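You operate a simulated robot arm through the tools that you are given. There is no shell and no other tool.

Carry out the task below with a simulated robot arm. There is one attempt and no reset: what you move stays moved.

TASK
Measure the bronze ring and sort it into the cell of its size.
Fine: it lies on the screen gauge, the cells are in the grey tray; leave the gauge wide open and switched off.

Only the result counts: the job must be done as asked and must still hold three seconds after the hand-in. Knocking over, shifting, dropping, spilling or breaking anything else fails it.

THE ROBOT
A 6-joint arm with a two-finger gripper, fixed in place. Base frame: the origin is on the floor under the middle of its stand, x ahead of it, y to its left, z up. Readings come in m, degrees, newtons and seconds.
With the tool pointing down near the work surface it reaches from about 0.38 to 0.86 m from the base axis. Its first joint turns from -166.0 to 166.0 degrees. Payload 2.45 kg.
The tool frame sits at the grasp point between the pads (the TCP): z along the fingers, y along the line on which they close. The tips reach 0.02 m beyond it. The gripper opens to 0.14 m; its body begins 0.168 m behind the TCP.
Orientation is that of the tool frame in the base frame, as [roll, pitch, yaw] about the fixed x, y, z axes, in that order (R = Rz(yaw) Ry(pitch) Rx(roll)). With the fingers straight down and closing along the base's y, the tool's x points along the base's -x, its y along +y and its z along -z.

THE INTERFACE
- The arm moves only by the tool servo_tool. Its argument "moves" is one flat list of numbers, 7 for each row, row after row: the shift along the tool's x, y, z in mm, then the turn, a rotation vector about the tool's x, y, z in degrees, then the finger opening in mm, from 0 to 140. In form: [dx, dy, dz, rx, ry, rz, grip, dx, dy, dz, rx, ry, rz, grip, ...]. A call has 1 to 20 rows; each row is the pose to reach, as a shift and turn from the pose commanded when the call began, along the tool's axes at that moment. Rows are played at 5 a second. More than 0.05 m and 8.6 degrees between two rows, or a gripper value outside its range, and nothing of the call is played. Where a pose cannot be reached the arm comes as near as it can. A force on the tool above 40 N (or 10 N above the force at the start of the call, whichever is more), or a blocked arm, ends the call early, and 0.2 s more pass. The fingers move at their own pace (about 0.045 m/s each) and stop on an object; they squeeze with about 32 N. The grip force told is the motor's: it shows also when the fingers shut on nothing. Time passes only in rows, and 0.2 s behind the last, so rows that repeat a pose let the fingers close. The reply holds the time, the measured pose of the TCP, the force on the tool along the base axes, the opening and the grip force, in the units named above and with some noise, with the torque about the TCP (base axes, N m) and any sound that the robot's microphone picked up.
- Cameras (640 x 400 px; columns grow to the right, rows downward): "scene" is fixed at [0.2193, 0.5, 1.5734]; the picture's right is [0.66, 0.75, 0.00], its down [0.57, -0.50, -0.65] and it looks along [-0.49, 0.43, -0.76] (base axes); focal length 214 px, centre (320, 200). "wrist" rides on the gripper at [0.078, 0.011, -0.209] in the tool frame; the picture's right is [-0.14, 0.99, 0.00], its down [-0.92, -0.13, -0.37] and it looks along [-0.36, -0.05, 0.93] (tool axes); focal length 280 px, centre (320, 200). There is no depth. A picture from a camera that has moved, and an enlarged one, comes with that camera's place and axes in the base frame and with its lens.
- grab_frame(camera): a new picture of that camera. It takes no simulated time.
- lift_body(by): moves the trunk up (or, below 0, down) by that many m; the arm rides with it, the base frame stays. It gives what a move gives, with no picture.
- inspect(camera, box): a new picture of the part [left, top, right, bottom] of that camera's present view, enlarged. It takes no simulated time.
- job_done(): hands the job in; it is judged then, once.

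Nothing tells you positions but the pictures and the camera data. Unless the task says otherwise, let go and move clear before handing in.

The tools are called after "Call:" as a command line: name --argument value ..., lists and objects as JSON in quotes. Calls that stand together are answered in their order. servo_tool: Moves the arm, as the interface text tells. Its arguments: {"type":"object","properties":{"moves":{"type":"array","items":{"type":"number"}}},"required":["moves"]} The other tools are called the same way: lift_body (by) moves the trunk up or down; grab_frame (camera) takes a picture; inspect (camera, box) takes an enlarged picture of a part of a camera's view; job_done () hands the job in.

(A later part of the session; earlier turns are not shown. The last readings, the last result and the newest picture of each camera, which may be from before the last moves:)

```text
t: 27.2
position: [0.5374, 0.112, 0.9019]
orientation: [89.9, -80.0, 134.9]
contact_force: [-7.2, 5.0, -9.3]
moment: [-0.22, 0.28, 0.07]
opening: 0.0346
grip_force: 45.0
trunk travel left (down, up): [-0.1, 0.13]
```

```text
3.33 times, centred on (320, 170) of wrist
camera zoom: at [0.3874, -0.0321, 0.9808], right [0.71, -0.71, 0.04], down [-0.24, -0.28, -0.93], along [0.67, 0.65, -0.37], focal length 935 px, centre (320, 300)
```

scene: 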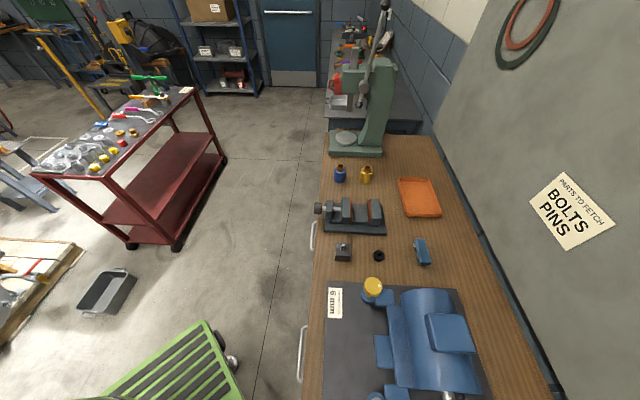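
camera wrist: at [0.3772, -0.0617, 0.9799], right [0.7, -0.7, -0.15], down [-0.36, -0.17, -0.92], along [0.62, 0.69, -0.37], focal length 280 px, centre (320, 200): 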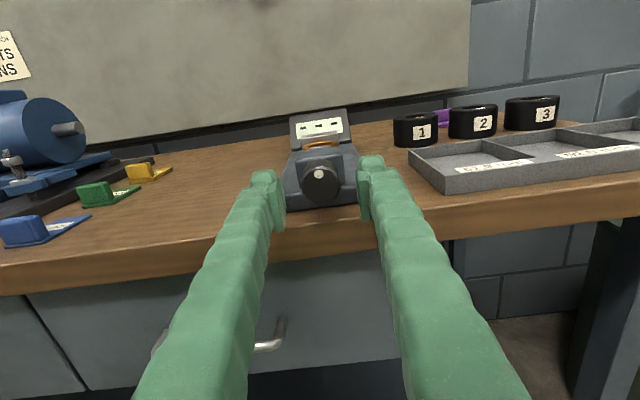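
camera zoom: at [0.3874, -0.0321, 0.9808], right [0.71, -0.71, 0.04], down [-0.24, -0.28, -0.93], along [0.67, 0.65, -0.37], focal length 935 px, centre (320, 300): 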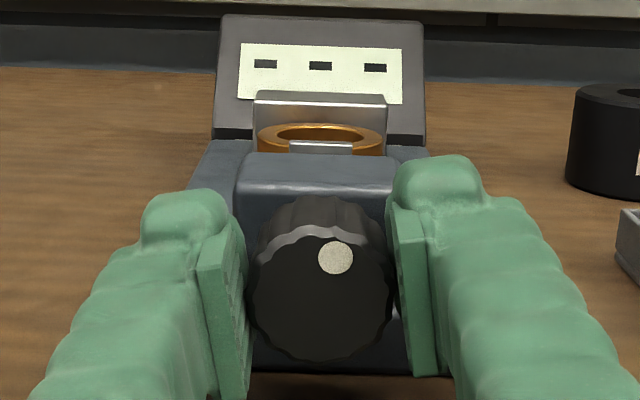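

The knob turns with the tool (marker fixed relative to the fingers) with little torque. I'll continue this stroke another 35°.

Call:
servo_tool --moves '[0, 0, 0, 0, 0, 6, 0, 0, 0, 0, 0, 0, 12, 0, 0, 0, 0, 0, 0, 18, 0, 0, 0, 0, 0, 0, 24, 0, 0, 0, 0, 0, 0, 30, 0, 0, 0, 0, 0, 0, 35, 0]'

Call:
inspect --camera "wrist" --box '[240, 110, 400, 230]'

```text
t: 28.6
position: [0.5379, 0.1127, 0.9026]
orientation: [-90.0, -64.9, -45.1]
contact_force: [1.7, 4.7, -9.6]
moment: [-0.29, 0.23, 0.12]
opening: 0.0343
grip_force: 45.0
trunk travel left (down, up): [-0.1, 0.13]
```

```text
3.33 times, centred on (320, 170) of wrist
camera zoom: at [0.4203, -0.065, 0.9681], right [0.59, -0.59, -0.54], down [-0.62, 0.1, -0.78], along [0.52, 0.8, -0.31], focal length 935 px, centre (320, 300)
```

zoom: 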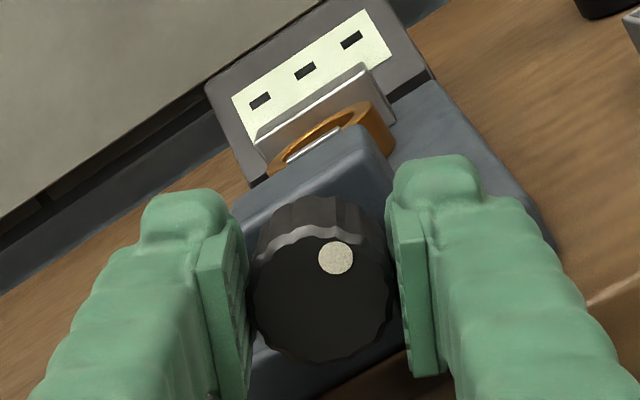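

The knob has turned 50° now. Let me look at the full view to judge how far the spindle advanced and how close the fingers are to the bench.

Call:
grab_frame --camera "wrist"

Call:
inspect --camera "wrist" --box '[280, 125, 360, 175]'

```text
taken
camera wrist: at [0.4203, -0.065, 0.9681], right [0.59, -0.59, -0.54], down [-0.62, 0.1, -0.78], along [0.52, 0.8, -0.31], focal length 280 px, centre (320, 200)
```

wrist: 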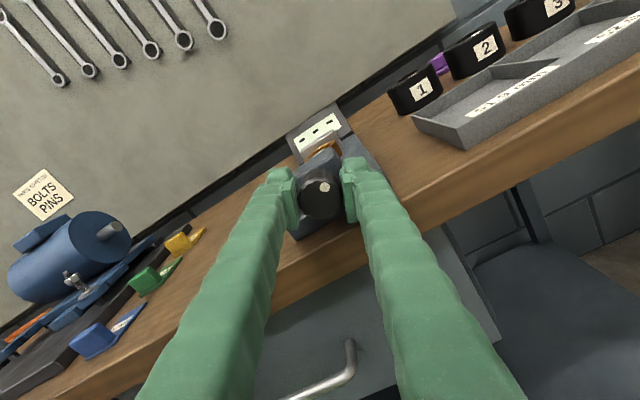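

```text
8.00 times, centred on (320, 150) of wrist
camera zoom: at [0.4203, -0.065, 0.9681], right [0.59, -0.59, -0.54], down [-0.62, 0.1, -0.78], along [0.52, 0.8, -0.31], focal length 2243 px, centre (320, 600)
```

zoom: 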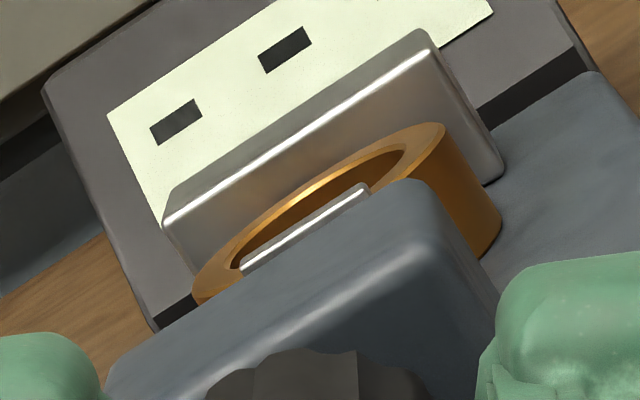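

I'll continue a little further (another 12°) to see how much rotation is available before the lower finger nears the bench.

Call:
servo_tool --moves '[0, 0, 0, 0, 0, 4, 0, 0, 0, 0, 0, 0, 8, 0, 0, 0, 0, 0, 0, 12, 0, 0, 0, 0, 0, 0, 12, 0]'

Call:
inspect --camera "wrist" --box '[240, 110, 400, 230]'

```text
t: 29.6
position: [0.5381, 0.1134, 0.9014]
orientation: [-90.1, -52.9, -45.1]
contact_force: [6.6, -4.8, -12.1]
moment: [-0.12, 0.1, -0.16]
opening: 0.0346
grip_force: 45.1
trunk travel left (down, up): [-0.1, 0.13]
```

```text
3.33 times, centred on (320, 170) of wrist
camera zoom: at [0.4293, -0.0742, 0.9576], right [0.5, -0.5, -0.71], down [-0.72, 0.21, -0.66], along [0.48, 0.84, -0.26], focal length 935 px, centre (320, 300)
```

zoom: 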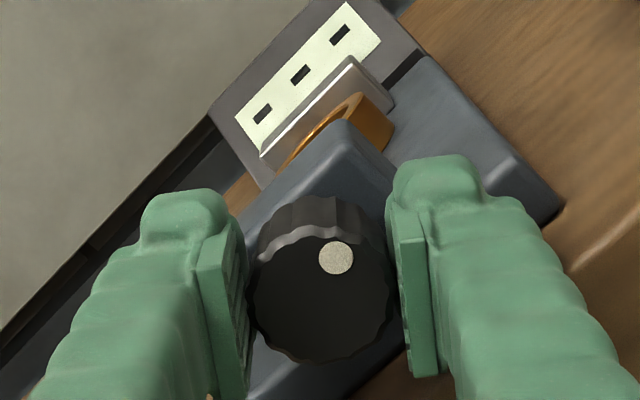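

No bench contact yet. Continuing in small steps, relying on the force limit.

Call:
servo_tool --moves '[-0.5, 0, 0, 0, 0, 4, 0, -0.5, 0, 0, 0, 0, 8, 0, -0.5, 0, 0, 0, 0, 12, 0, -0.5, 0, 0, 0, 0, 16, 0, -0.5, 0, 0, 0, 0, 20, 0]'

Call:
inspect --camera "wrist" --box '[240, 110, 400, 230]'

```text
t: 30.8
position: [0.5406, 0.1096, 0.9026]
orientation: [-89.6, -33.2, -45.6]
contact_force: [27.1, -21.2, 11.9]
moment: [-1.46, -1.53, -0.06]
opening: 0.0347
grip_force: 44.9
trunk travel left (down, up): [-0.1, 0.13]
```

```text
3.33 times, centred on (320, 170) of wrist
camera zoom: at [0.4418, -0.0876, 0.936], right [0.3, -0.3, -0.9], down [-0.85, 0.34, -0.4], along [0.43, 0.89, -0.15], focal length 935 px, centre (320, 300)
```

zoom: 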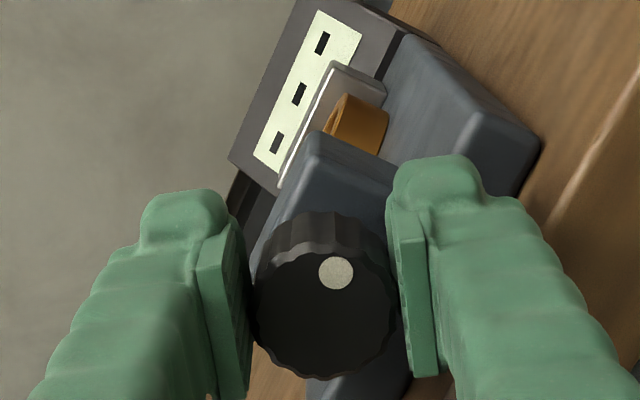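

The lower finger met the bench at about +55°, so usable strokes are about ±42°. I'll back off 15°, release slightly, and rotate back to re-grip.

Call:
servo_tool --moves '[0, 0, 0, 0, 0, -5, 0, 0, 0, 0, 0, 0, -10, 0, 0, 0, 0, 0, 0, -14, 0, 0, 0, 0, 0, 0, -14, 0]'

Call:
inspect --camera "wrist" --box '[240, 110, 400, 230]'

```text
t: 31.8
position: [0.5382, 0.1117, 0.9013]
orientation: [-89.7, -47.1, -45.4]
contact_force: [24.5, -13.4, 8.2]
moment: [0.29, -0.31, -0.63]
opening: 0.0347
grip_force: 44.6
trunk travel left (down, up): [-0.1, 0.13]
```

```text
3.33 times, centred on (320, 170) of wrist
camera zoom: at [0.4331, -0.0787, 0.9513], right [0.45, -0.45, -0.78], down [-0.77, 0.25, -0.59], along [0.46, 0.86, -0.23], focal length 935 px, centre (320, 300)
```

zoom: 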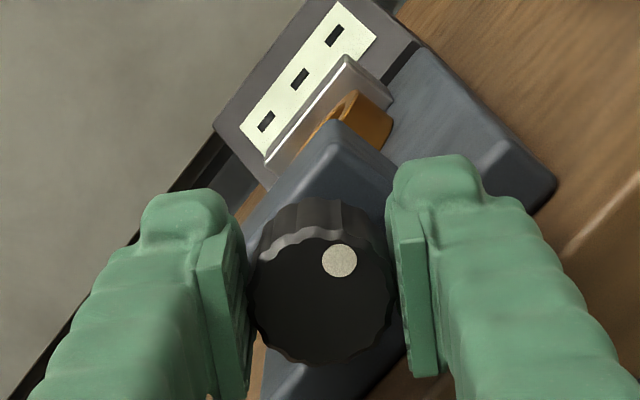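

Call:
servo_tool --moves '[0, 0, 0, 0, 0, 0, 42, 0, 0, 0, 0, 0, 0, 42]'

Call:
inspect --camera "wrist" --box '[240, 110, 400, 230]'

```text
t: 32.4
position: [0.5358, 0.1144, 0.9009]
orientation: [-90.0, -46.9, -45.0]
contact_force: [5.8, 0.0, 8.1]
moment: [0.0, -0.2, 0.02]
opening: 0.0398
grip_force: 0.0
trunk travel left (down, up): [-0.1, 0.13]
```

```text
3.33 times, centred on (320, 170) of wrist
camera zoom: at [0.4317, -0.0769, 0.9513], right [0.45, -0.44, -0.78], down [-0.77, 0.25, -0.58], along [0.45, 0.86, -0.23], focal length 935 px, centre (320, 300)
```

zoom: 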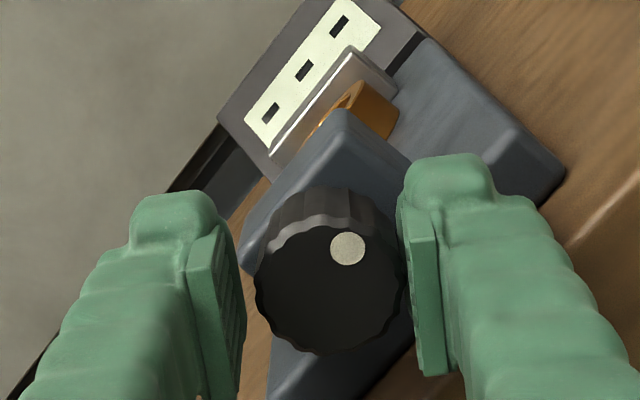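

One pad still lightly touches. I'll centre the tool on the knob while rotating back about 84°.

Call:
servo_tool --moves '[-1, 2.2, 0, 0, 0, 0, 44, -1, 2.2, 0, 0, 0, -7, 44, -1, 2.2, 0, 0, 0, -14, 44, -1, 2.2, 0, 0, 0, -21, 44, -1, 2.2, 0, 0, 0, -28, 44, -1, 2.2, 0, 0, 0, -35, 44, -1, 2.2, 0, 0, 0, -42, 44]'

Call:
inspect --camera "wrist" --box '[240, 110, 400, 230]'

Call:
inspect --camera "wrist" --box '[280, 125, 360, 175]'

```text
t: 34.0
position: [0.5377, 0.1132, 0.899]
orientation: [-88.0, -89.1, -47.2]
contact_force: [0.0, -0.2, -0.5]
moment: [0.0, -0.03, -0.01]
opening: 0.0442
grip_force: 0.1
trunk travel left (down, up): [-0.1, 0.13]
```

```text
3.33 times, centred on (320, 170) of wrist
camera zoom: at [0.3981, -0.0428, 0.9774], right [0.7, -0.7, -0.15], down [-0.36, -0.16, -0.92], along [0.62, 0.7, -0.36], focal length 935 px, centre (320, 300)
```

zoom: 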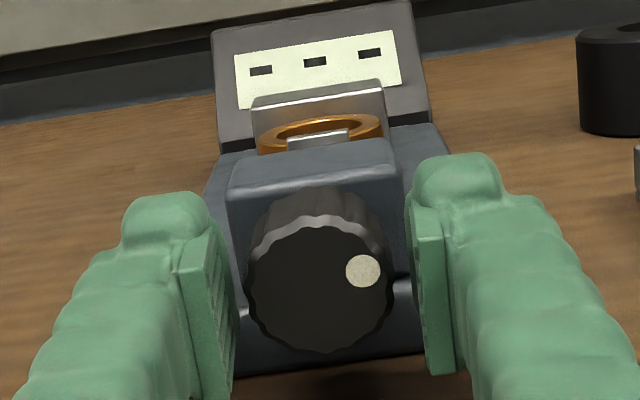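

```text
8.00 times, centred on (320, 150) of wrist
camera zoom: at [0.3981, -0.0428, 0.9774], right [0.7, -0.7, -0.15], down [-0.36, -0.16, -0.92], along [0.62, 0.7, -0.36], focal length 2243 px, centre (320, 600)
```

zoom: 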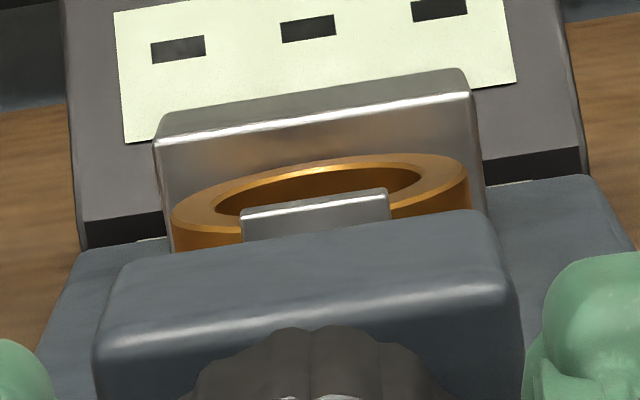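

The tool is free and centred; the marker now shows about 75° of net clockwise turn. I'll rotate back the rest, re-grip, and make the next stroke.

Call:
servo_tool --moves '[0, 0, 0, 0, 0, -7, 44, 0, 0, 0, 0, 0, -14, 44, 0, 0, 0, 0, 0, -21, 44, 0, 0, 0, 0, 0, -28, 44, 0, 0, 0, 0, 0, -35, 44, 0, 0, 0, 0, 0, -42, 44, 0, 0, 0, 0, 0, -42, 30, 0, 0, 0, 0, 0, -42, 0, 0, 0, 0, 0, 0, -42, 0]'

Call:
inspect --camera "wrist" --box '[240, 110, 400, 230]'

```text
t: 36.0
position: [0.5386, 0.1131, 0.9007]
orientation: [89.8, -49.0, 135.0]
contact_force: [0.2, 0.6, 2.4]
moment: [-0.01, -0.02, -0.08]
opening: 0.0344
grip_force: 45.1
trunk travel left (down, up): [-0.1, 0.13]
```

```text
3.33 times, centred on (320, 170) of wrist
camera zoom: at [0.3594, -0.0037, 0.9659], right [0.59, -0.59, 0.55], down [0.1, -0.62, -0.78], along [0.8, 0.51, -0.31], focal length 935 px, centre (320, 300)
```

zoom: 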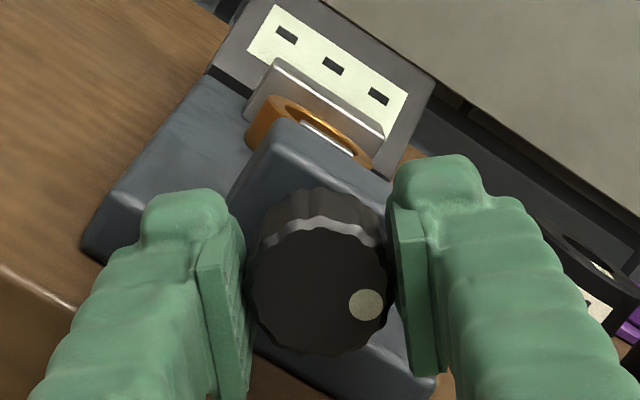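

Re-gripped with almost no side force. Next clockwise stroke of 82°.

Call:
servo_tool --moves '[0, 0, 0, 0, 0, 7, 0, 0, 0, 0, 0, 0, 14, 0, 0, 0, 0, 0, 0, 21, 0, 0, 0, 0, 0, 0, 28, 0, 0, 0, 0, 0, 0, 35, 0, 0, 0, 0, 0, 0, 42, 0]'

Call:
inspect --camera "wrist" --box '[240, 110, 400, 230]'

Call:
inspect --camera "wrist" --box '[280, 125, 360, 175]'

```text
t: 37.4
position: [0.5377, 0.1125, 0.8983]
orientation: [-91.3, -88.9, -43.7]
contact_force: [5.5, 14.3, 3.0]
moment: [0.37, -0.45, 0.12]
opening: 0.0345
grip_force: 44.7
trunk travel left (down, up): [-0.1, 0.13]
```

```text
3.33 times, centred on (320, 170) of wrist
camera zoom: at [0.3986, -0.043, 0.9779], right [0.7, -0.7, -0.16], down [-0.36, -0.16, -0.92], along [0.62, 0.7, -0.36], focal length 935 px, centre (320, 300)
```

zoom: 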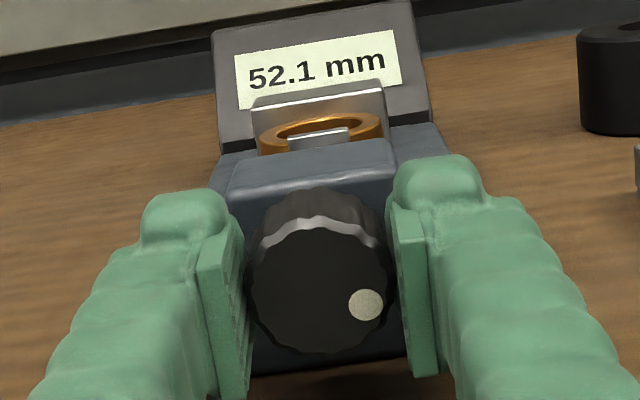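

```text
8.00 times, centred on (320, 150) of wrist
camera zoom: at [0.3986, -0.043, 0.9779], right [0.7, -0.7, -0.16], down [-0.36, -0.16, -0.92], along [0.62, 0.7, -0.36], focal length 2243 px, centre (320, 600)
```

zoom: 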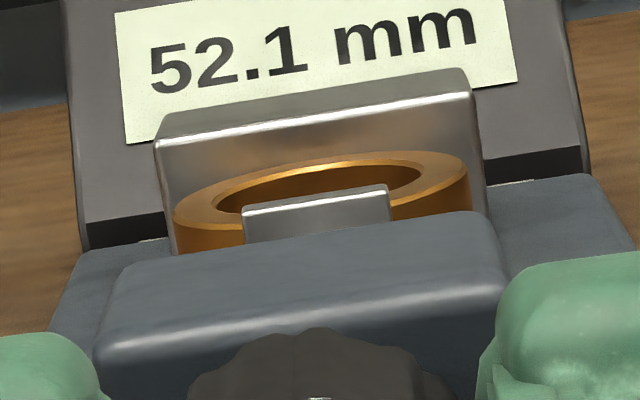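

The screen now reads 52.1 mm. I need to make sure the spindle is truly seated, so I'll turn a bit further in small steps while watching torque and the reading.

Call:
servo_tool --moves '[0, 0, 0, 0, 0, 3, 0, 0, 0, 0, 0, 0, 6, 0, 0, 0, 0, 0, 0, 6, 0]'

Call:
inspect --camera "wrist" --box '[240, 110, 400, 230]'

Call:
inspect --camera "wrist" --box '[280, 125, 360, 175]'

```text
t: 38.2
position: [0.5363, 0.1144, 0.9002]
orientation: [-90.1, -83.0, -45.0]
contact_force: [-0.4, 9.6, 2.6]
moment: [-0.29, 0.19, 0.09]
opening: 0.0345
grip_force: 44.9
trunk travel left (down, up): [-0.1, 0.13]
```

```text
3.33 times, centred on (320, 170) of wrist
camera zoom: at [0.404, -0.0486, 0.9761], right [0.68, -0.68, -0.26], down [-0.43, -0.09, -0.9], along [0.59, 0.72, -0.36], focal length 935 px, centre (320, 300)
```

zoom: 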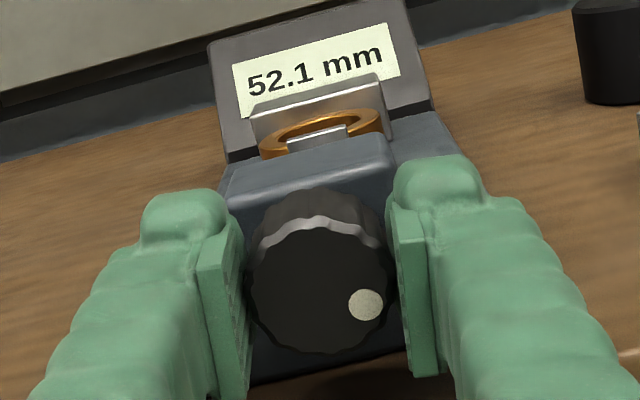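

```text
8.00 times, centred on (320, 150) of wrist
camera zoom: at [0.404, -0.0486, 0.9761], right [0.68, -0.68, -0.26], down [-0.43, -0.09, -0.9], along [0.59, 0.72, -0.36], focal length 2243 px, centre (320, 600)
```

zoom: 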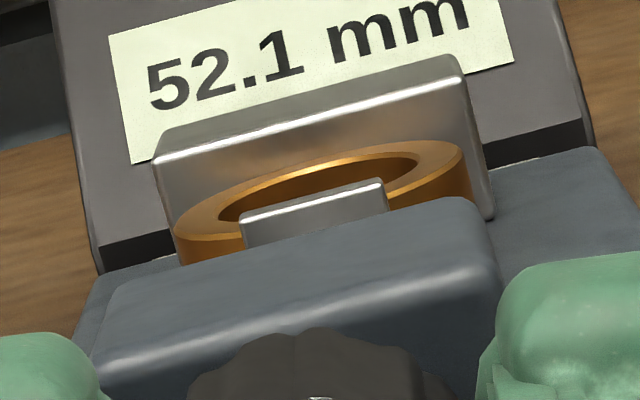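

Reading is unchanged at 52.1. A further 15° to check for stability and a firm stop.

Call:
servo_tool --moves '[0, 0, 0, 0, 0, 4, 0, 0, 0, 0, 0, 0, 8, 0, 0, 0, 0, 0, 0, 12, 0, 0, 0, 0, 0, 0, 16, 0, 0, 0, 0, 0, 0, 16, 0]'

Call:
inspect --camera "wrist" --box '[240, 110, 400, 230]'

Call:
inspect --camera "wrist" --box '[280, 125, 360, 175]'

```text
t: 39.4
position: [0.5387, 0.1142, 0.8993]
orientation: [-90.0, -66.8, -45.0]
contact_force: [-9.4, 8.1, -0.5]
moment: [-0.44, -0.3, 0.11]
opening: 0.0347
grip_force: 44.7
trunk travel left (down, up): [-0.1, 0.13]
```

```text
3.33 times, centred on (320, 170) of wrist
camera zoom: at [0.4181, -0.0629, 0.9673], right [0.61, -0.61, -0.51], down [-0.6, 0.08, -0.8], along [0.52, 0.79, -0.32], focal length 935 px, centre (320, 300)
```

zoom: 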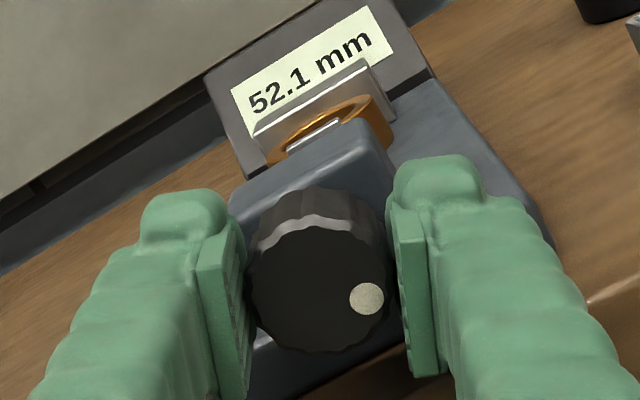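

```text
8.00 times, centred on (320, 150) of wrist
camera zoom: at [0.4181, -0.0629, 0.9673], right [0.61, -0.61, -0.51], down [-0.6, 0.08, -0.8], along [0.52, 0.79, -0.32], focal length 2243 px, centre (320, 600)
```

zoom: 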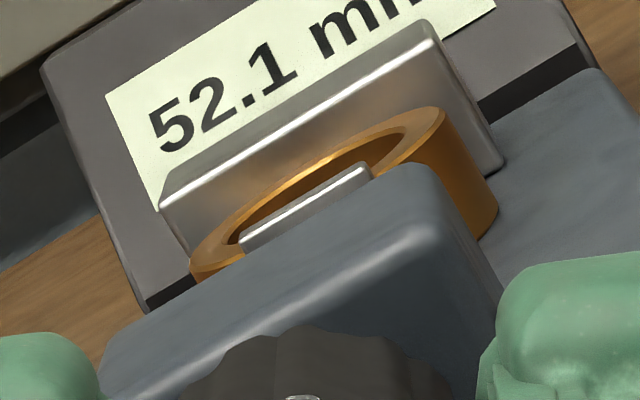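

The torque rose to about 0.5 N·m and the reading stays at 52.1 mm, so the spindle is seated: the ring is 52.1 mm. Now I'll turn the knob back counter-clockwise to open it.

Call:
servo_tool --moves '[0, 0, 0, 0, 0, -7, 0, 0, 0, 0, 0, 0, -14, 0, 0, 0, 0, 0, 0, -21, 0, 0, 0, 0, 0, 0, -28, 0, 0, 0, 0, 0, 0, -35, 0, 0, 0, 0, 0, 0, -42, 0, 0, 0, 0, 0, 0, -49, 0, 0, 0, 0, 0, 0, -56, 0, 0, 0, 0, 0, 0, -63, 0, 0, 0, 0, 0, 0, -66, 0]'

Call:
inspect --camera "wrist" --box '[240, 110, 400, 230]'

```text
t: 41.6
position: [0.5389, 0.113, 0.8986]
orientation: [89.9, -47.0, 135.0]
contact_force: [-8.8, 1.6, -4.7]
moment: [0.73, 0.35, 0.52]
opening: 0.0345
grip_force: 44.5
trunk travel left (down, up): [-0.1, 0.13]
```

```text
3.33 times, centred on (320, 170) of wrist
camera zoom: at [0.3577, -0.0024, 0.9643], right [0.58, -0.58, 0.57], down [0.12, -0.64, -0.76], along [0.81, 0.51, -0.3], focal length 935 px, centre (320, 300)
```

zoom: 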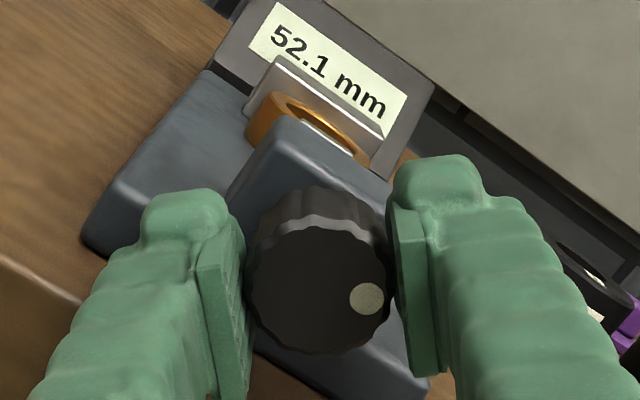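

The display still reads 52.1 (it may hold the last value). Let me zoom in on the disc and ring.

Call:
inspect --camera "wrist" --box '[280, 120, 360, 170]'

Call:
grab_frame --camera "wrist"

```text
8.00 times, centred on (320, 145) of wrist
camera zoom: at [0.3577, -0.0024, 0.9643], right [0.58, -0.58, 0.57], down [0.12, -0.64, -0.76], along [0.81, 0.51, -0.3], focal length 2243 px, centre (320, 640)
```

zoom: 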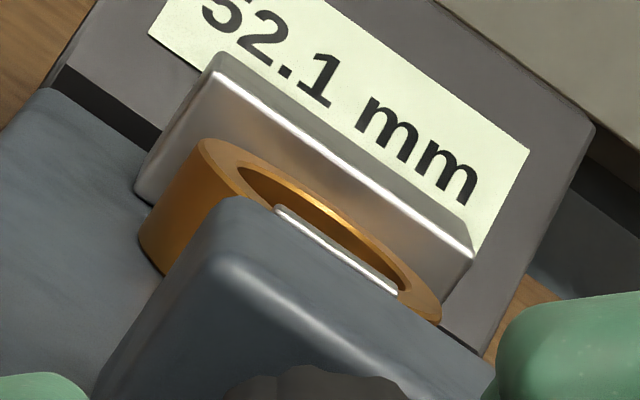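

```text
taken
camera wrist: at [0.3577, -0.0024, 0.9643], right [0.58, -0.58, 0.57], down [0.12, -0.64, -0.76], along [0.81, 0.51, -0.3], focal length 280 px, centre (320, 200)
```

wrist: 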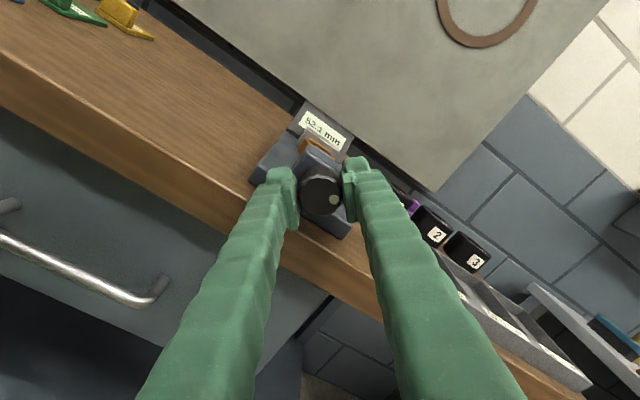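

I'll release, rotate forward, re-grip and make another counter-clockwise stroke.

Call:
servo_tool --moves '[0, 0, 0, 0, 0, 0, 44, 0, 0, 0, 0, 0, 0, 44, 0, 0, 0, 0, 0, 7, 44, 0, 0, 0, 0, 0, 14, 44, 0, 0, 0, 0, 0, 21, 44, 0, 0, 0, 0, 0, 28, 44, 0, 0, 0, 0, 0, 35, 44, 0, 0, 0, 0, 0, 43, 44]'

Call:
inspect --camera "wrist" --box '[240, 110, 400, 230]'

Call:
inspect --camera "wrist" --box '[280, 125, 360, 175]'

```text
t: 43.4
position: [0.5388, 0.1132, 0.899]
orientation: [-78.5, -89.8, -56.4]
contact_force: [0.3, 0.0, -0.1]
moment: [0.03, 0.01, 0.02]
opening: 0.0441
grip_force: 0.1
trunk travel left (down, up): [-0.1, 0.13]
```

```text
3.33 times, centred on (320, 170) of wrist
camera zoom: at [0.398, -0.0428, 0.9776], right [0.7, -0.7, -0.14], down [-0.35, -0.17, -0.92], along [0.62, 0.69, -0.36], focal length 935 px, centre (320, 300)
```

zoom: 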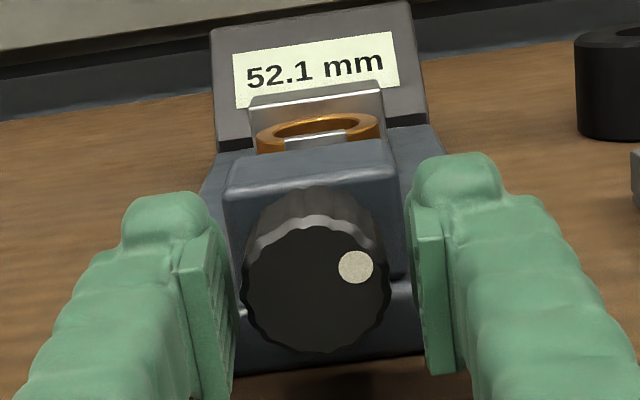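

```text
8.00 times, centred on (320, 150) of wrist
camera zoom: at [0.398, -0.0428, 0.9776], right [0.7, -0.7, -0.14], down [-0.35, -0.17, -0.92], along [0.62, 0.69, -0.36], focal length 2243 px, centre (320, 600)
```

zoom: 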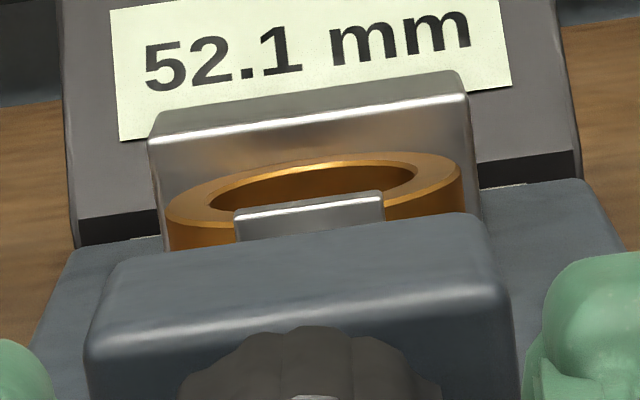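

The marker is back to about 78° from the start, so the knob does follow; the display evidently holds its reading. I'll go on: rotate to +42°, re-grip, and turn counter-clockwise again.

Call:
servo_tool --moves '[0, 0, 0, 0, 0, 7, 44, 0, 0, 0, 0, 0, 14, 44, 0, 0, 0, 0, 0, 21, 44, 0, 0, 0, 0, 0, 28, 44, 0, 0, 0, 0, 0, 35, 44, 0, 0, 0, 0, 0, 41, 44, 0, 0, 0, 0, 0, 41, 30, 0, 0, 0, 0, 0, 41, 0, 0, 0, 0, 0, 0, 41, 0]'

Call:
inspect --camera "wrist" --box '[240, 110, 400, 230]'

```text
t: 45.4
position: [0.5372, 0.1122, 0.8986]
orientation: [-89.9, -49.0, -45.0]
contact_force: [-5.7, 5.3, 4.9]
moment: [0.05, -0.03, 0.11]
opening: 0.0346
grip_force: 45.1
trunk travel left (down, up): [-0.1, 0.13]
```

```text
3.33 times, centred on (320, 170) of wrist
camera zoom: at [0.4312, -0.0765, 0.9514], right [0.47, -0.46, -0.75], down [-0.76, 0.23, -0.61], along [0.46, 0.85, -0.24], focal length 935 px, centre (320, 300)
```

zoom: 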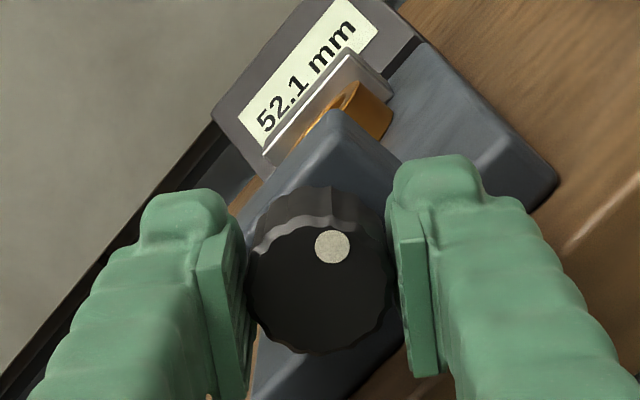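

Gripped at +41°. Counter-clockwise stroke of 82° next.

Call:
servo_tool --moves '[0, 0, 0, 0, 0, -7, 0, 0, 0, 0, 0, 0, -14, 0, 0, 0, 0, 0, 0, -21, 0, 0, 0, 0, 0, 0, -28, 0, 0, 0, 0, 0, 0, -35, 0, 0, 0, 0, 0, 0, -42, 0, 0, 0, 0, 0, 0, -49, 0, 0, 0, 0, 0, 0, -56, 0, 0, 0, 0, 0, 0, -63, 0, 0, 0, 0, 0, 0, -70, 0, 0, 0, 0, 0, 0, -77, 0, 0, 0, 0, 0, 0, -82, 0]'

Call:
inspect --camera "wrist" --box '[240, 110, 400, 230]'

```text
t: 48.0
position: [0.5375, 0.113, 0.8994]
orientation: [90.0, -49.0, 134.9]
contact_force: [-5.0, 6.8, -5.3]
moment: [0.28, 0.15, 0.23]
opening: 0.0348
grip_force: 44.8
trunk travel left (down, up): [-0.1, 0.13]
```

```text
3.33 times, centred on (320, 170) of wrist
camera zoom: at [0.3595, -0.0042, 0.9654], right [0.59, -0.59, 0.55], down [0.1, -0.62, -0.78], along [0.8, 0.51, -0.31], focal length 935 px, centre (320, 300)
```

zoom: 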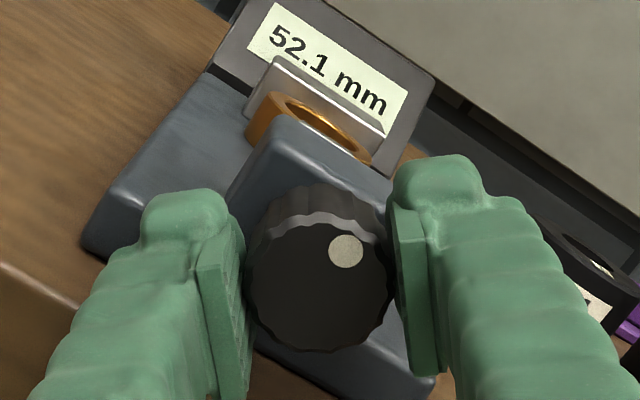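

The marker slipped relative to the fingers by some 20° near the end, suggesting the knob may have reached its open stop. I'll release, level the tool, and look.

Call:
servo_tool --moves '[0, 0, 0, 0, 0, 0, 44, 0, 0, 0, 0, 0, 0, 44, 0, 0, 0, 0, 0, 7, 44, 0, 0, 0, 0, 0, 14, 44, 0, 0, 0, 0, 0, 21, 44, 0, 0, 0, 0, 0, 28, 44, 0, 0, 0, 0, 0, 35, 44, 0, 0, 0, 0, 0, 41, 44]'

Call:
inspect --camera "wrist" --box '[240, 110, 400, 230]'

Call:
inspect --camera "wrist" --box '[280, 125, 360, 175]'

```text
t: 49.8
position: [0.5375, 0.1124, 0.8998]
orientation: [-76.3, -89.9, -58.8]
contact_force: [0.2, 0.0, 1.1]
moment: [0.03, 0.02, 0.04]
opening: 0.0442
grip_force: 0.0
trunk travel left (down, up): [-0.1, 0.13]
```

```text
3.33 times, centred on (320, 170) of wrist
camera zoom: at [0.3973, -0.0424, 0.9778], right [0.7, -0.7, -0.14], down [-0.35, -0.17, -0.92], along [0.62, 0.69, -0.36], focal length 935 px, centre (320, 300)
```

zoom: 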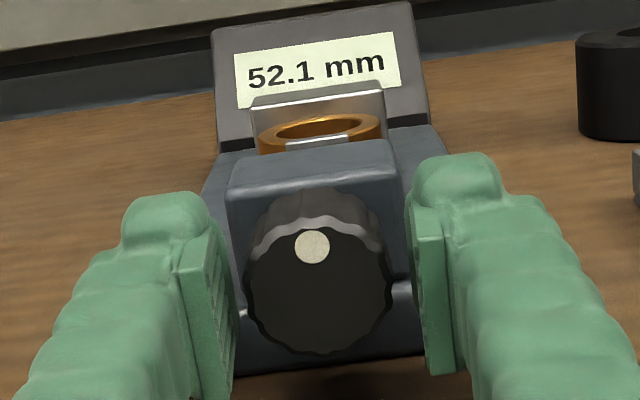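

```text
8.00 times, centred on (320, 150) of wrist
camera zoom: at [0.3973, -0.0424, 0.9778], right [0.7, -0.7, -0.14], down [-0.35, -0.17, -0.92], along [0.62, 0.69, -0.36], focal length 2243 px, centre (320, 600)
```

zoom: 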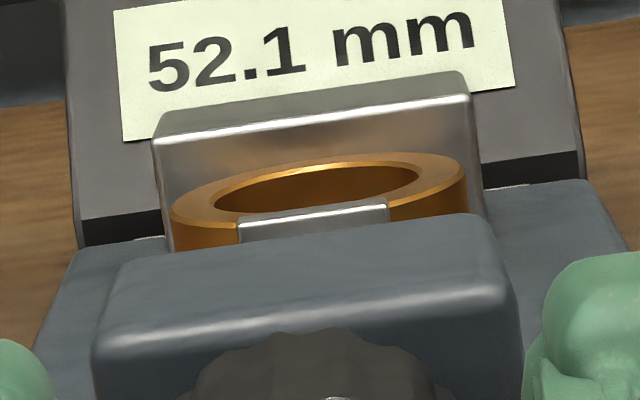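

The marker is back at 12 o'clock and the spindle has retreated to its open stop, as at the start. Before leaving, let me look closely at the pad shape to plan the ring grasp.

Call:
inspect --camera "wrist" --box '[265, 150, 325, 230]'

Call:
inspect --camera "wrist" --box '[325, 140, 400, 230]'

```text
5.00 times, centred on (295, 190) of wrist
camera zoom: at [0.3973, -0.0424, 0.9778], right [0.7, -0.7, -0.14], down [-0.35, -0.17, -0.92], along [0.62, 0.69, -0.36], focal length 1402 px, centre (445, 250)
```

zoom: 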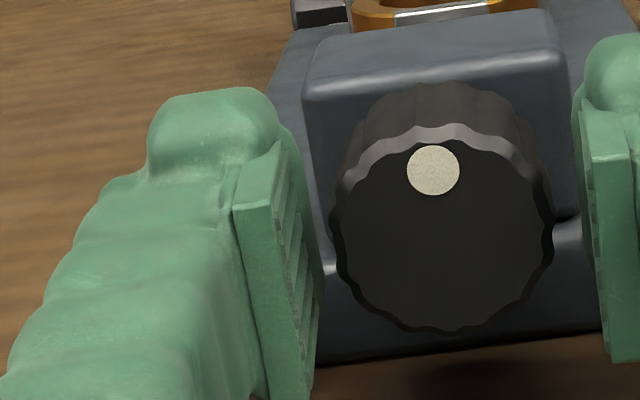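

```text
4.44 times, centred on (362, 185) of wrist
camera zoom: at [0.3973, -0.0424, 0.9778], right [0.7, -0.7, -0.14], down [-0.35, -0.17, -0.92], along [0.62, 0.69, -0.36], focal length 1246 px, centre (131, 267)
```

zoom: 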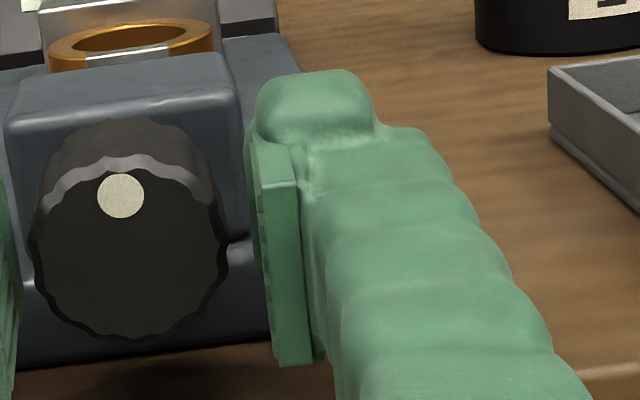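

The pads span about −25 to +5 mm around the TCP, with recessed tips to +20 mm; so the ring will be gripped by its upper few mm. Now I'll back away from the knob and rise.

Call:
servo_tool --moves '[0, 0, 0, 0, 0, 0, 60, 0, 0, -15, 0, 0, 0, 60, 0, 0, -30, 0, 0, 0, 60, 0, 0, -40, 0, 0, 0, 60, 40, 0, -40, 0, 0, 0, 60, 80, 0, -40, 0, 0, 0, 60, 120, 0, -30, 0, 0, 0, 60]'

Call:
grab_frame --camera "wrist"

Call:
inspect --camera "wrist" --box '[260, 150, 420, 290]'

```text
t: 51.4
position: [0.5144, 0.0917, 1.0207]
orientation: [-70.7, -89.9, -64.4]
contact_force: [0.3, 0.0, 0.4]
moment: [0.02, 0.01, 0.0]
opening: 0.06
grip_force: 0.0
trunk travel left (down, up): [-0.1, 0.13]
```

```text
taken
camera wrist: at [0.3751, -0.0631, 1.0991], right [0.7, -0.7, -0.14], down [-0.35, -0.17, -0.92], along [0.62, 0.69, -0.36], focal length 280 px, centre (320, 200)
```

wrist: 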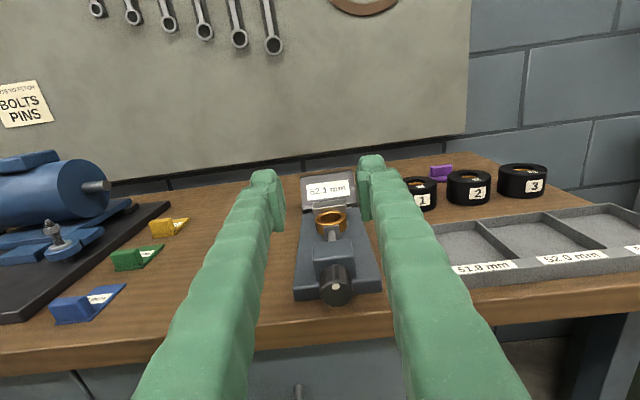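

```text
2.86 times, centred on (340, 220) of wrist
camera zoom: at [0.3751, -0.0631, 1.0991], right [0.7, -0.7, -0.14], down [-0.35, -0.17, -0.92], along [0.62, 0.69, -0.36], focal length 801 px, centre (263, 143)
```

zoom: 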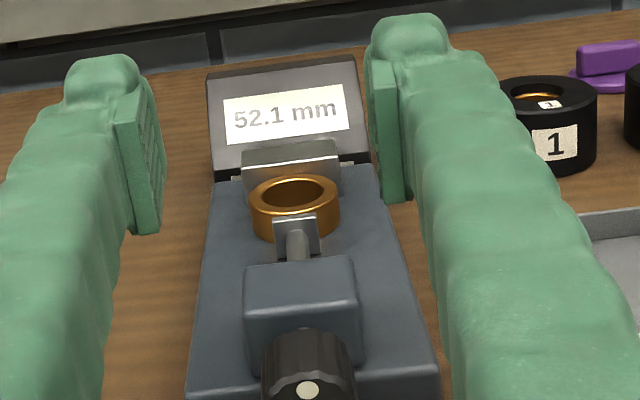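

The gauge is open with the reading 52.1 mm held on screen. Next I'll bring the tool back to vertical above the ring for the pick-up.

Call:
servo_tool --moves '[20, 0, 10, 0, -7.5, 0, 80, 40, 0, 25, 0, -15, 0, 80, 60, 0, 42, 0, -22.5, 0, 80, 70, 0, 60, 0, -30, 0, 80, 80, 0, 78, 0, -37.5, 0, 80, 90, 0, 96, 0, -45, 0, 80, 100, 0, 114, 0, -52.5, 0, 80, 100, 0, 132, 0, -60, 0, 80, 100, 0, 150, 0, -67.5, 0, 80, 100, 0, 168, 0, -75, 0, 80, 100, 0, 186, 0, -82.5, 0, 80, 100, 0, 199, 0, -90, 0, 80]'

Call:
grab_frame --camera "wrist"

```text
t: 54.0
position: [0.6582, 0.2314, 1.118]
orientation: [-179.9, 0.1, 44.9]
contact_force: [0.0, 0.0, 0.6]
moment: [-0.05, 0.01, -0.03]
opening: 0.0798
grip_force: 0.2
out of reach, approached as far as the arm can: row 3, 4
trunk travel left (down, up): [-0.1, 0.13]
```

```text
taken
camera wrist: at [0.7218, 0.2797, 1.3281], right [0.6, -0.8, 0.0], down [-0.74, -0.56, 0.37], along [-0.3, -0.22, -0.93], focal length 280 px, centre (320, 200)
```

wrist: 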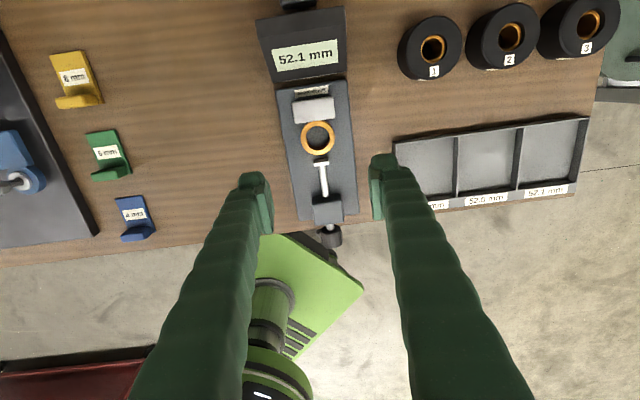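

Vertical above the gauge now, with the tray visible at right. Zooming in for ring and tray positions.

Call:
inspect --camera "wrist" --box '[265, 70, 375, 180]'

Call:
inspect --camera "wrist" --box '[375, 90, 615, 230]'

```text
3.64 times, centred on (320, 125) of wrist
camera zoom: at [0.7218, 0.2797, 1.3281], right [0.6, -0.8, 0.0], down [-0.74, -0.56, 0.37], along [-0.3, -0.22, -0.93], focal length 1020 px, centre (320, 473)
```

zoom: 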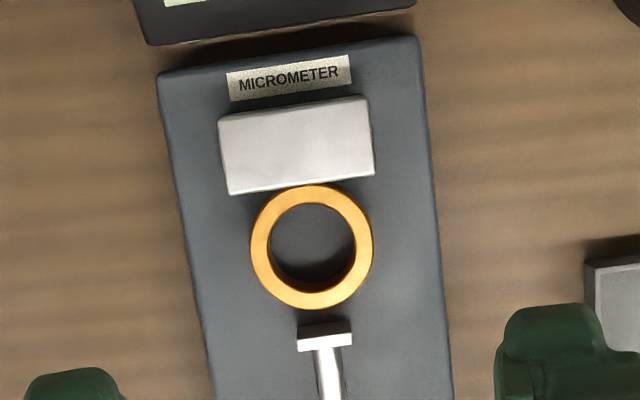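

```text
2.67 times, centred on (495, 160) of wrist
camera zoom: at [0.7218, 0.2797, 1.3281], right [0.6, -0.8, 0.0], down [-0.74, -0.56, 0.37], along [-0.3, -0.22, -0.93], focal length 748 px, centre (-147, 307)
```

zoom: 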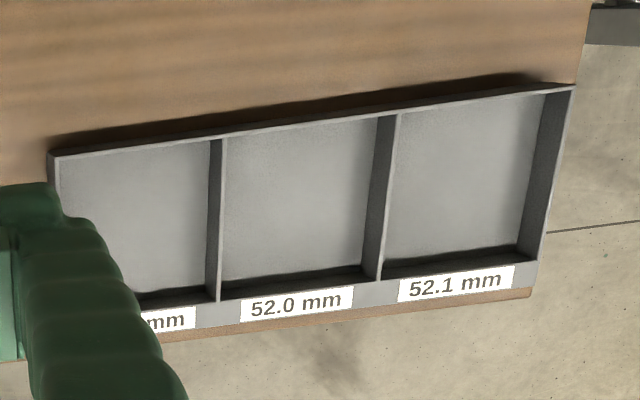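

Ring is now touching the anvil at about (0.664, 0.240), with a clear gap to the spindle. The 52.1 cell is the rightmost one in this view. I'll descend over the ring with fingers across the gauge axis, stopping 2–3 cm above, and check alignment.

Call:
servo_tool --moves '[5, -1, 40, 0, 0, 0, 80, 10, -1.9, 80, 0, 0, 0, 80, 10, -1.9, 120, 0, 0, 0, 80, 10, -1.9, 160, 0, 0, 0, 80, 10, -1.9, 180, 0, 0, 0, 80]'

Call:
grab_frame --camera "wrist"

Call:
inspect --camera "wrist" --box '[220, 110, 420, 270]'

```text
t: 55.2
position: [0.6645, 0.2396, 0.9403]
orientation: [-180.0, 0.0, 44.9]
contact_force: [0.9, 0.2, 0.3]
moment: [0.0, 0.01, 0.0]
opening: 0.08
grip_force: 0.0
trunk travel left (down, up): [-0.1, 0.13]
```

```text
taken
camera wrist: at [0.7269, 0.2875, 1.1502], right [0.6, -0.8, 0.0], down [-0.74, -0.56, 0.37], along [-0.29, -0.22, -0.93], focal length 280 px, centre (320, 200)
```

wrist: 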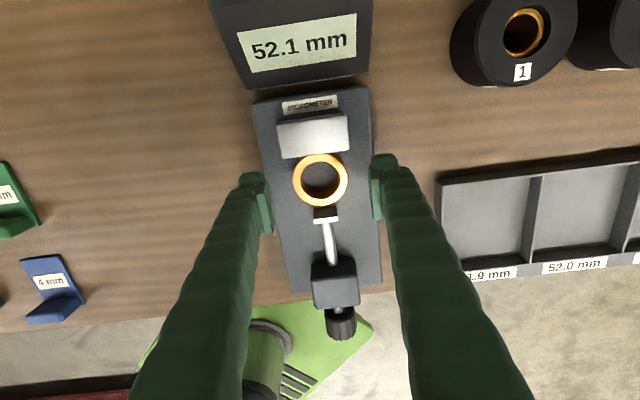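

```text
2.50 times, centred on (320, 190) of wrist
camera zoom: at [0.7269, 0.2875, 1.1502], right [0.6, -0.8, 0.0], down [-0.74, -0.56, 0.37], along [-0.29, -0.22, -0.93], focal length 701 px, centre (320, 225)
```

zoom: 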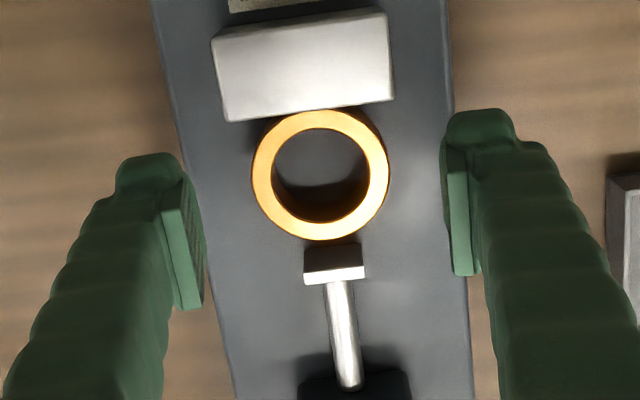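

Well centred over the ring. Descending in steps toward the base plate, watching for contact.

Call:
servo_tool --moves '[0, 0, 15, 0, 0, 0, 80, 0, 0, 28, 0, 0, 0, 80, 0, 0, 30, 0, 0, 0, 80, 0, 0, 32, 0, 0, 0, 80, 0, 0, 34, 0, 0, 0, 80]'

Call:
inspect --camera "wrist" --box '[220, 110, 420, 270]'

```text
t: 56.4
position: [0.6624, 0.2405, 0.9067]
orientation: [-180.0, -0.1, 45.0]
contact_force: [0.4, 0.2, 0.2]
moment: [-0.02, -0.01, 0.01]
opening: 0.0799
grip_force: 0.1
trunk travel left (down, up): [-0.1, 0.13]
```

```text
2.50 times, centred on (320, 190) of wrist
camera zoom: at [0.7262, 0.2878, 1.1151], right [0.6, -0.8, 0.0], down [-0.74, -0.56, 0.37], along [-0.29, -0.22, -0.93], focal length 701 px, centre (320, 225)
```

zoom: 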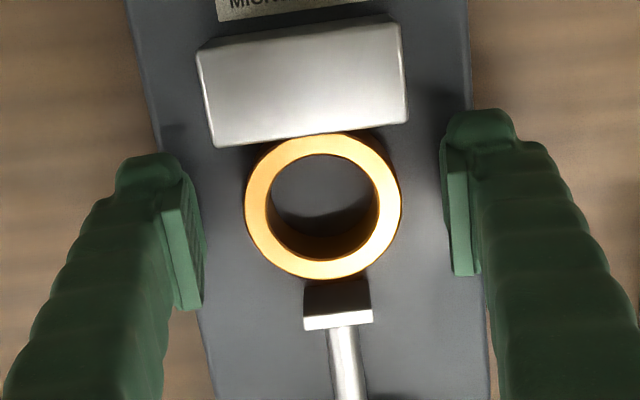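

No contact yet at tip height 0.886. Continuing in 1 mm steps.

Call:
servo_tool --moves '[0, 0, 1, 0, 0, 0, 80, 0, 0, 2, 0, 0, 0, 80, 0, 0, 3, 0, 0, 0, 80]'

```text
t: 57.2
position: [0.6621, 0.2398, 0.9025]
orientation: [180.0, 0.0, 44.9]
contact_force: [0.0, 0.2, -0.4]
moment: [-0.04, -0.05, -0.02]
opening: 0.0799
grip_force: 0.0
trunk travel left (down, up): [-0.1, 0.13]
```

Call:
servo_tool --moves '[0, 0, 1, 0, 0, 0, 80, 0, 0, 2, 0, 0, 0, 80, 0, 0, 3, 0, 0, 0, 80]'

Call:
inspect --camera "wrist" --box '[220, 110, 420, 270]'

```text
t: 58.0
position: [0.6625, 0.2416, 0.9003]
orientation: [-180.0, -0.1, 45.0]
contact_force: [-1.9, 0.0, 6.4]
moment: [-0.02, 0.04, -0.03]
opening: 0.08
grip_force: 0.2
trunk travel left (down, up): [-0.1, 0.13]
```

```text
2.50 times, centred on (320, 190) of wrist
camera zoom: at [0.7257, 0.2883, 1.1094], right [0.6, -0.8, 0.0], down [-0.74, -0.56, 0.37], along [-0.29, -0.22, -0.93], focal length 701 px, centre (320, 225)
```

zoom: 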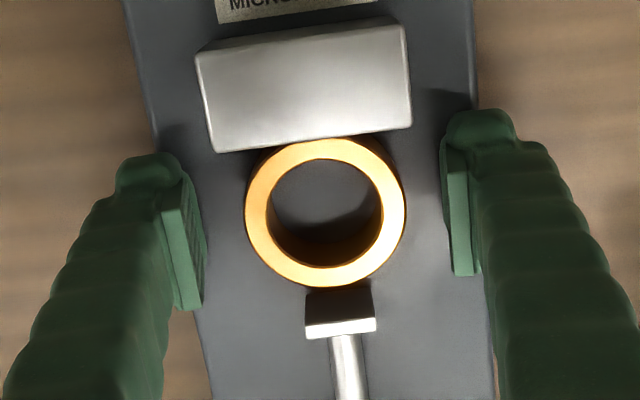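

Light contact with the base plate at TCP z≈0.9005. I'll lift about 0.7 mm and close on the ring gradually.

Call:
servo_tool --moves '[0, 0, -0.7, 0, 0, 0, 66, 0, 0, -0.7, 0, 0, 0, 56, 0, 0, -0.7, 0, 0, 0, 50, 0, 0, -0.7, 0, 0, 0, 48, 0, 0, -0.7, 0, 0, 0, 48]'

Call:
inspect --camera "wrist" --box '[220, 110, 420, 270]'

```text
t: 59.2
position: [0.6628, 0.2412, 0.9013]
orientation: [180.0, -0.2, 45.0]
contact_force: [-3.4, 5.5, 20.7]
moment: [0.25, 0.42, -0.04]
opening: 0.0515
grip_force: 28.6
trunk travel left (down, up): [-0.1, 0.13]
```

```text
2.50 times, centred on (320, 190) of wrist
camera zoom: at [0.7249, 0.289, 1.1111], right [0.6, -0.8, 0.0], down [-0.74, -0.56, 0.37], along [-0.29, -0.22, -0.93], focal length 701 px, centre (320, 225)
```

zoom: 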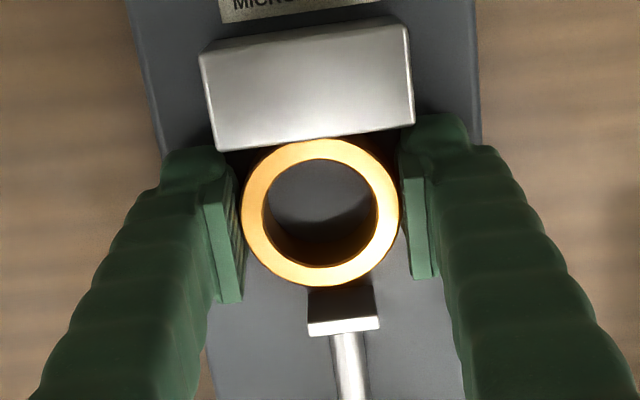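

The opening is 51.5 mm with grip force, so the pads hold the ring near its top. I'll squeeze fully and lift just 3 mm to test the hold.

Call:
servo_tool --moves '[0, 0, 0, 0, 0, 0, 30, 0, 0, 0, 0, 0, 0, 0, 0, 0, 0, 0, 0, 0, 0, 0, 0, -1.5, 0, 0, 0, 0, 0, 0, -3, 0, 0, 0, 0]'

Call:
inspect --camera "wrist" --box '[220, 110, 420, 270]'

```text
t: 60.4
position: [0.6614, 0.2399, 0.9006]
orientation: [-179.9, 0.1, 44.9]
contact_force: [0.6, 0.6, 1.6]
moment: [-0.01, -0.11, 0.03]
opening: 0.0512
grip_force: 31.7
trunk travel left (down, up): [-0.1, 0.13]
```

```text
2.50 times, centred on (320, 190) of wrist
camera zoom: at [0.7253, 0.2876, 1.1107], right [0.6, -0.8, 0.0], down [-0.74, -0.56, 0.37], along [-0.3, -0.22, -0.93], focal length 701 px, centre (320, 225)
```

zoom: 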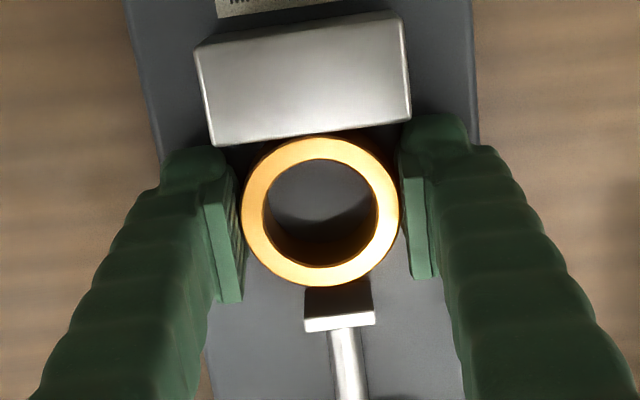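

Call:
servo_tool --moves '[0, 0, -2, 0, 0, 0, 0, 0, 0, -4, 0, 0, 0, 0, 0, 0, -6, 0, 0, 0, 0, 0, 0, -6, 0, 0, 0, 0]'

Call:
inspect --camera "wrist" --box '[220, 110, 420, 270]'

```text
t: 61.4
position: [0.6626, 0.2409, 0.9083]
orientation: [180.0, 0.0, 45.1]
contact_force: [0.4, 0.1, -2.0]
moment: [0.02, 0.03, -0.02]
opening: 0.0509
grip_force: 31.8
trunk travel left (down, up): [-0.1, 0.13]
```

```text
2.50 times, centred on (320, 190) of wrist
camera zoom: at [0.7256, 0.288, 1.1182], right [0.6, -0.8, 0.0], down [-0.74, -0.56, 0.37], along [-0.29, -0.22, -0.93], focal length 701 px, centre (320, 225)
```

zoom: 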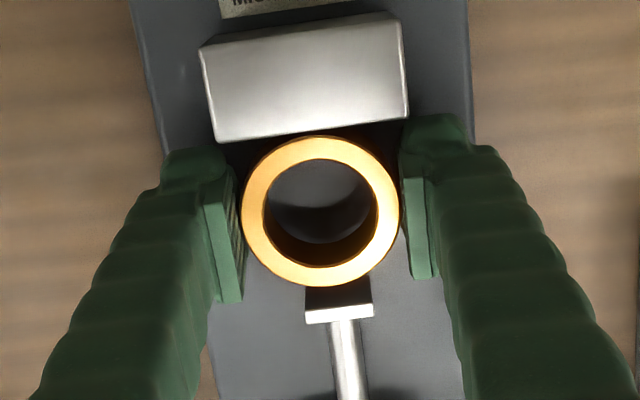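

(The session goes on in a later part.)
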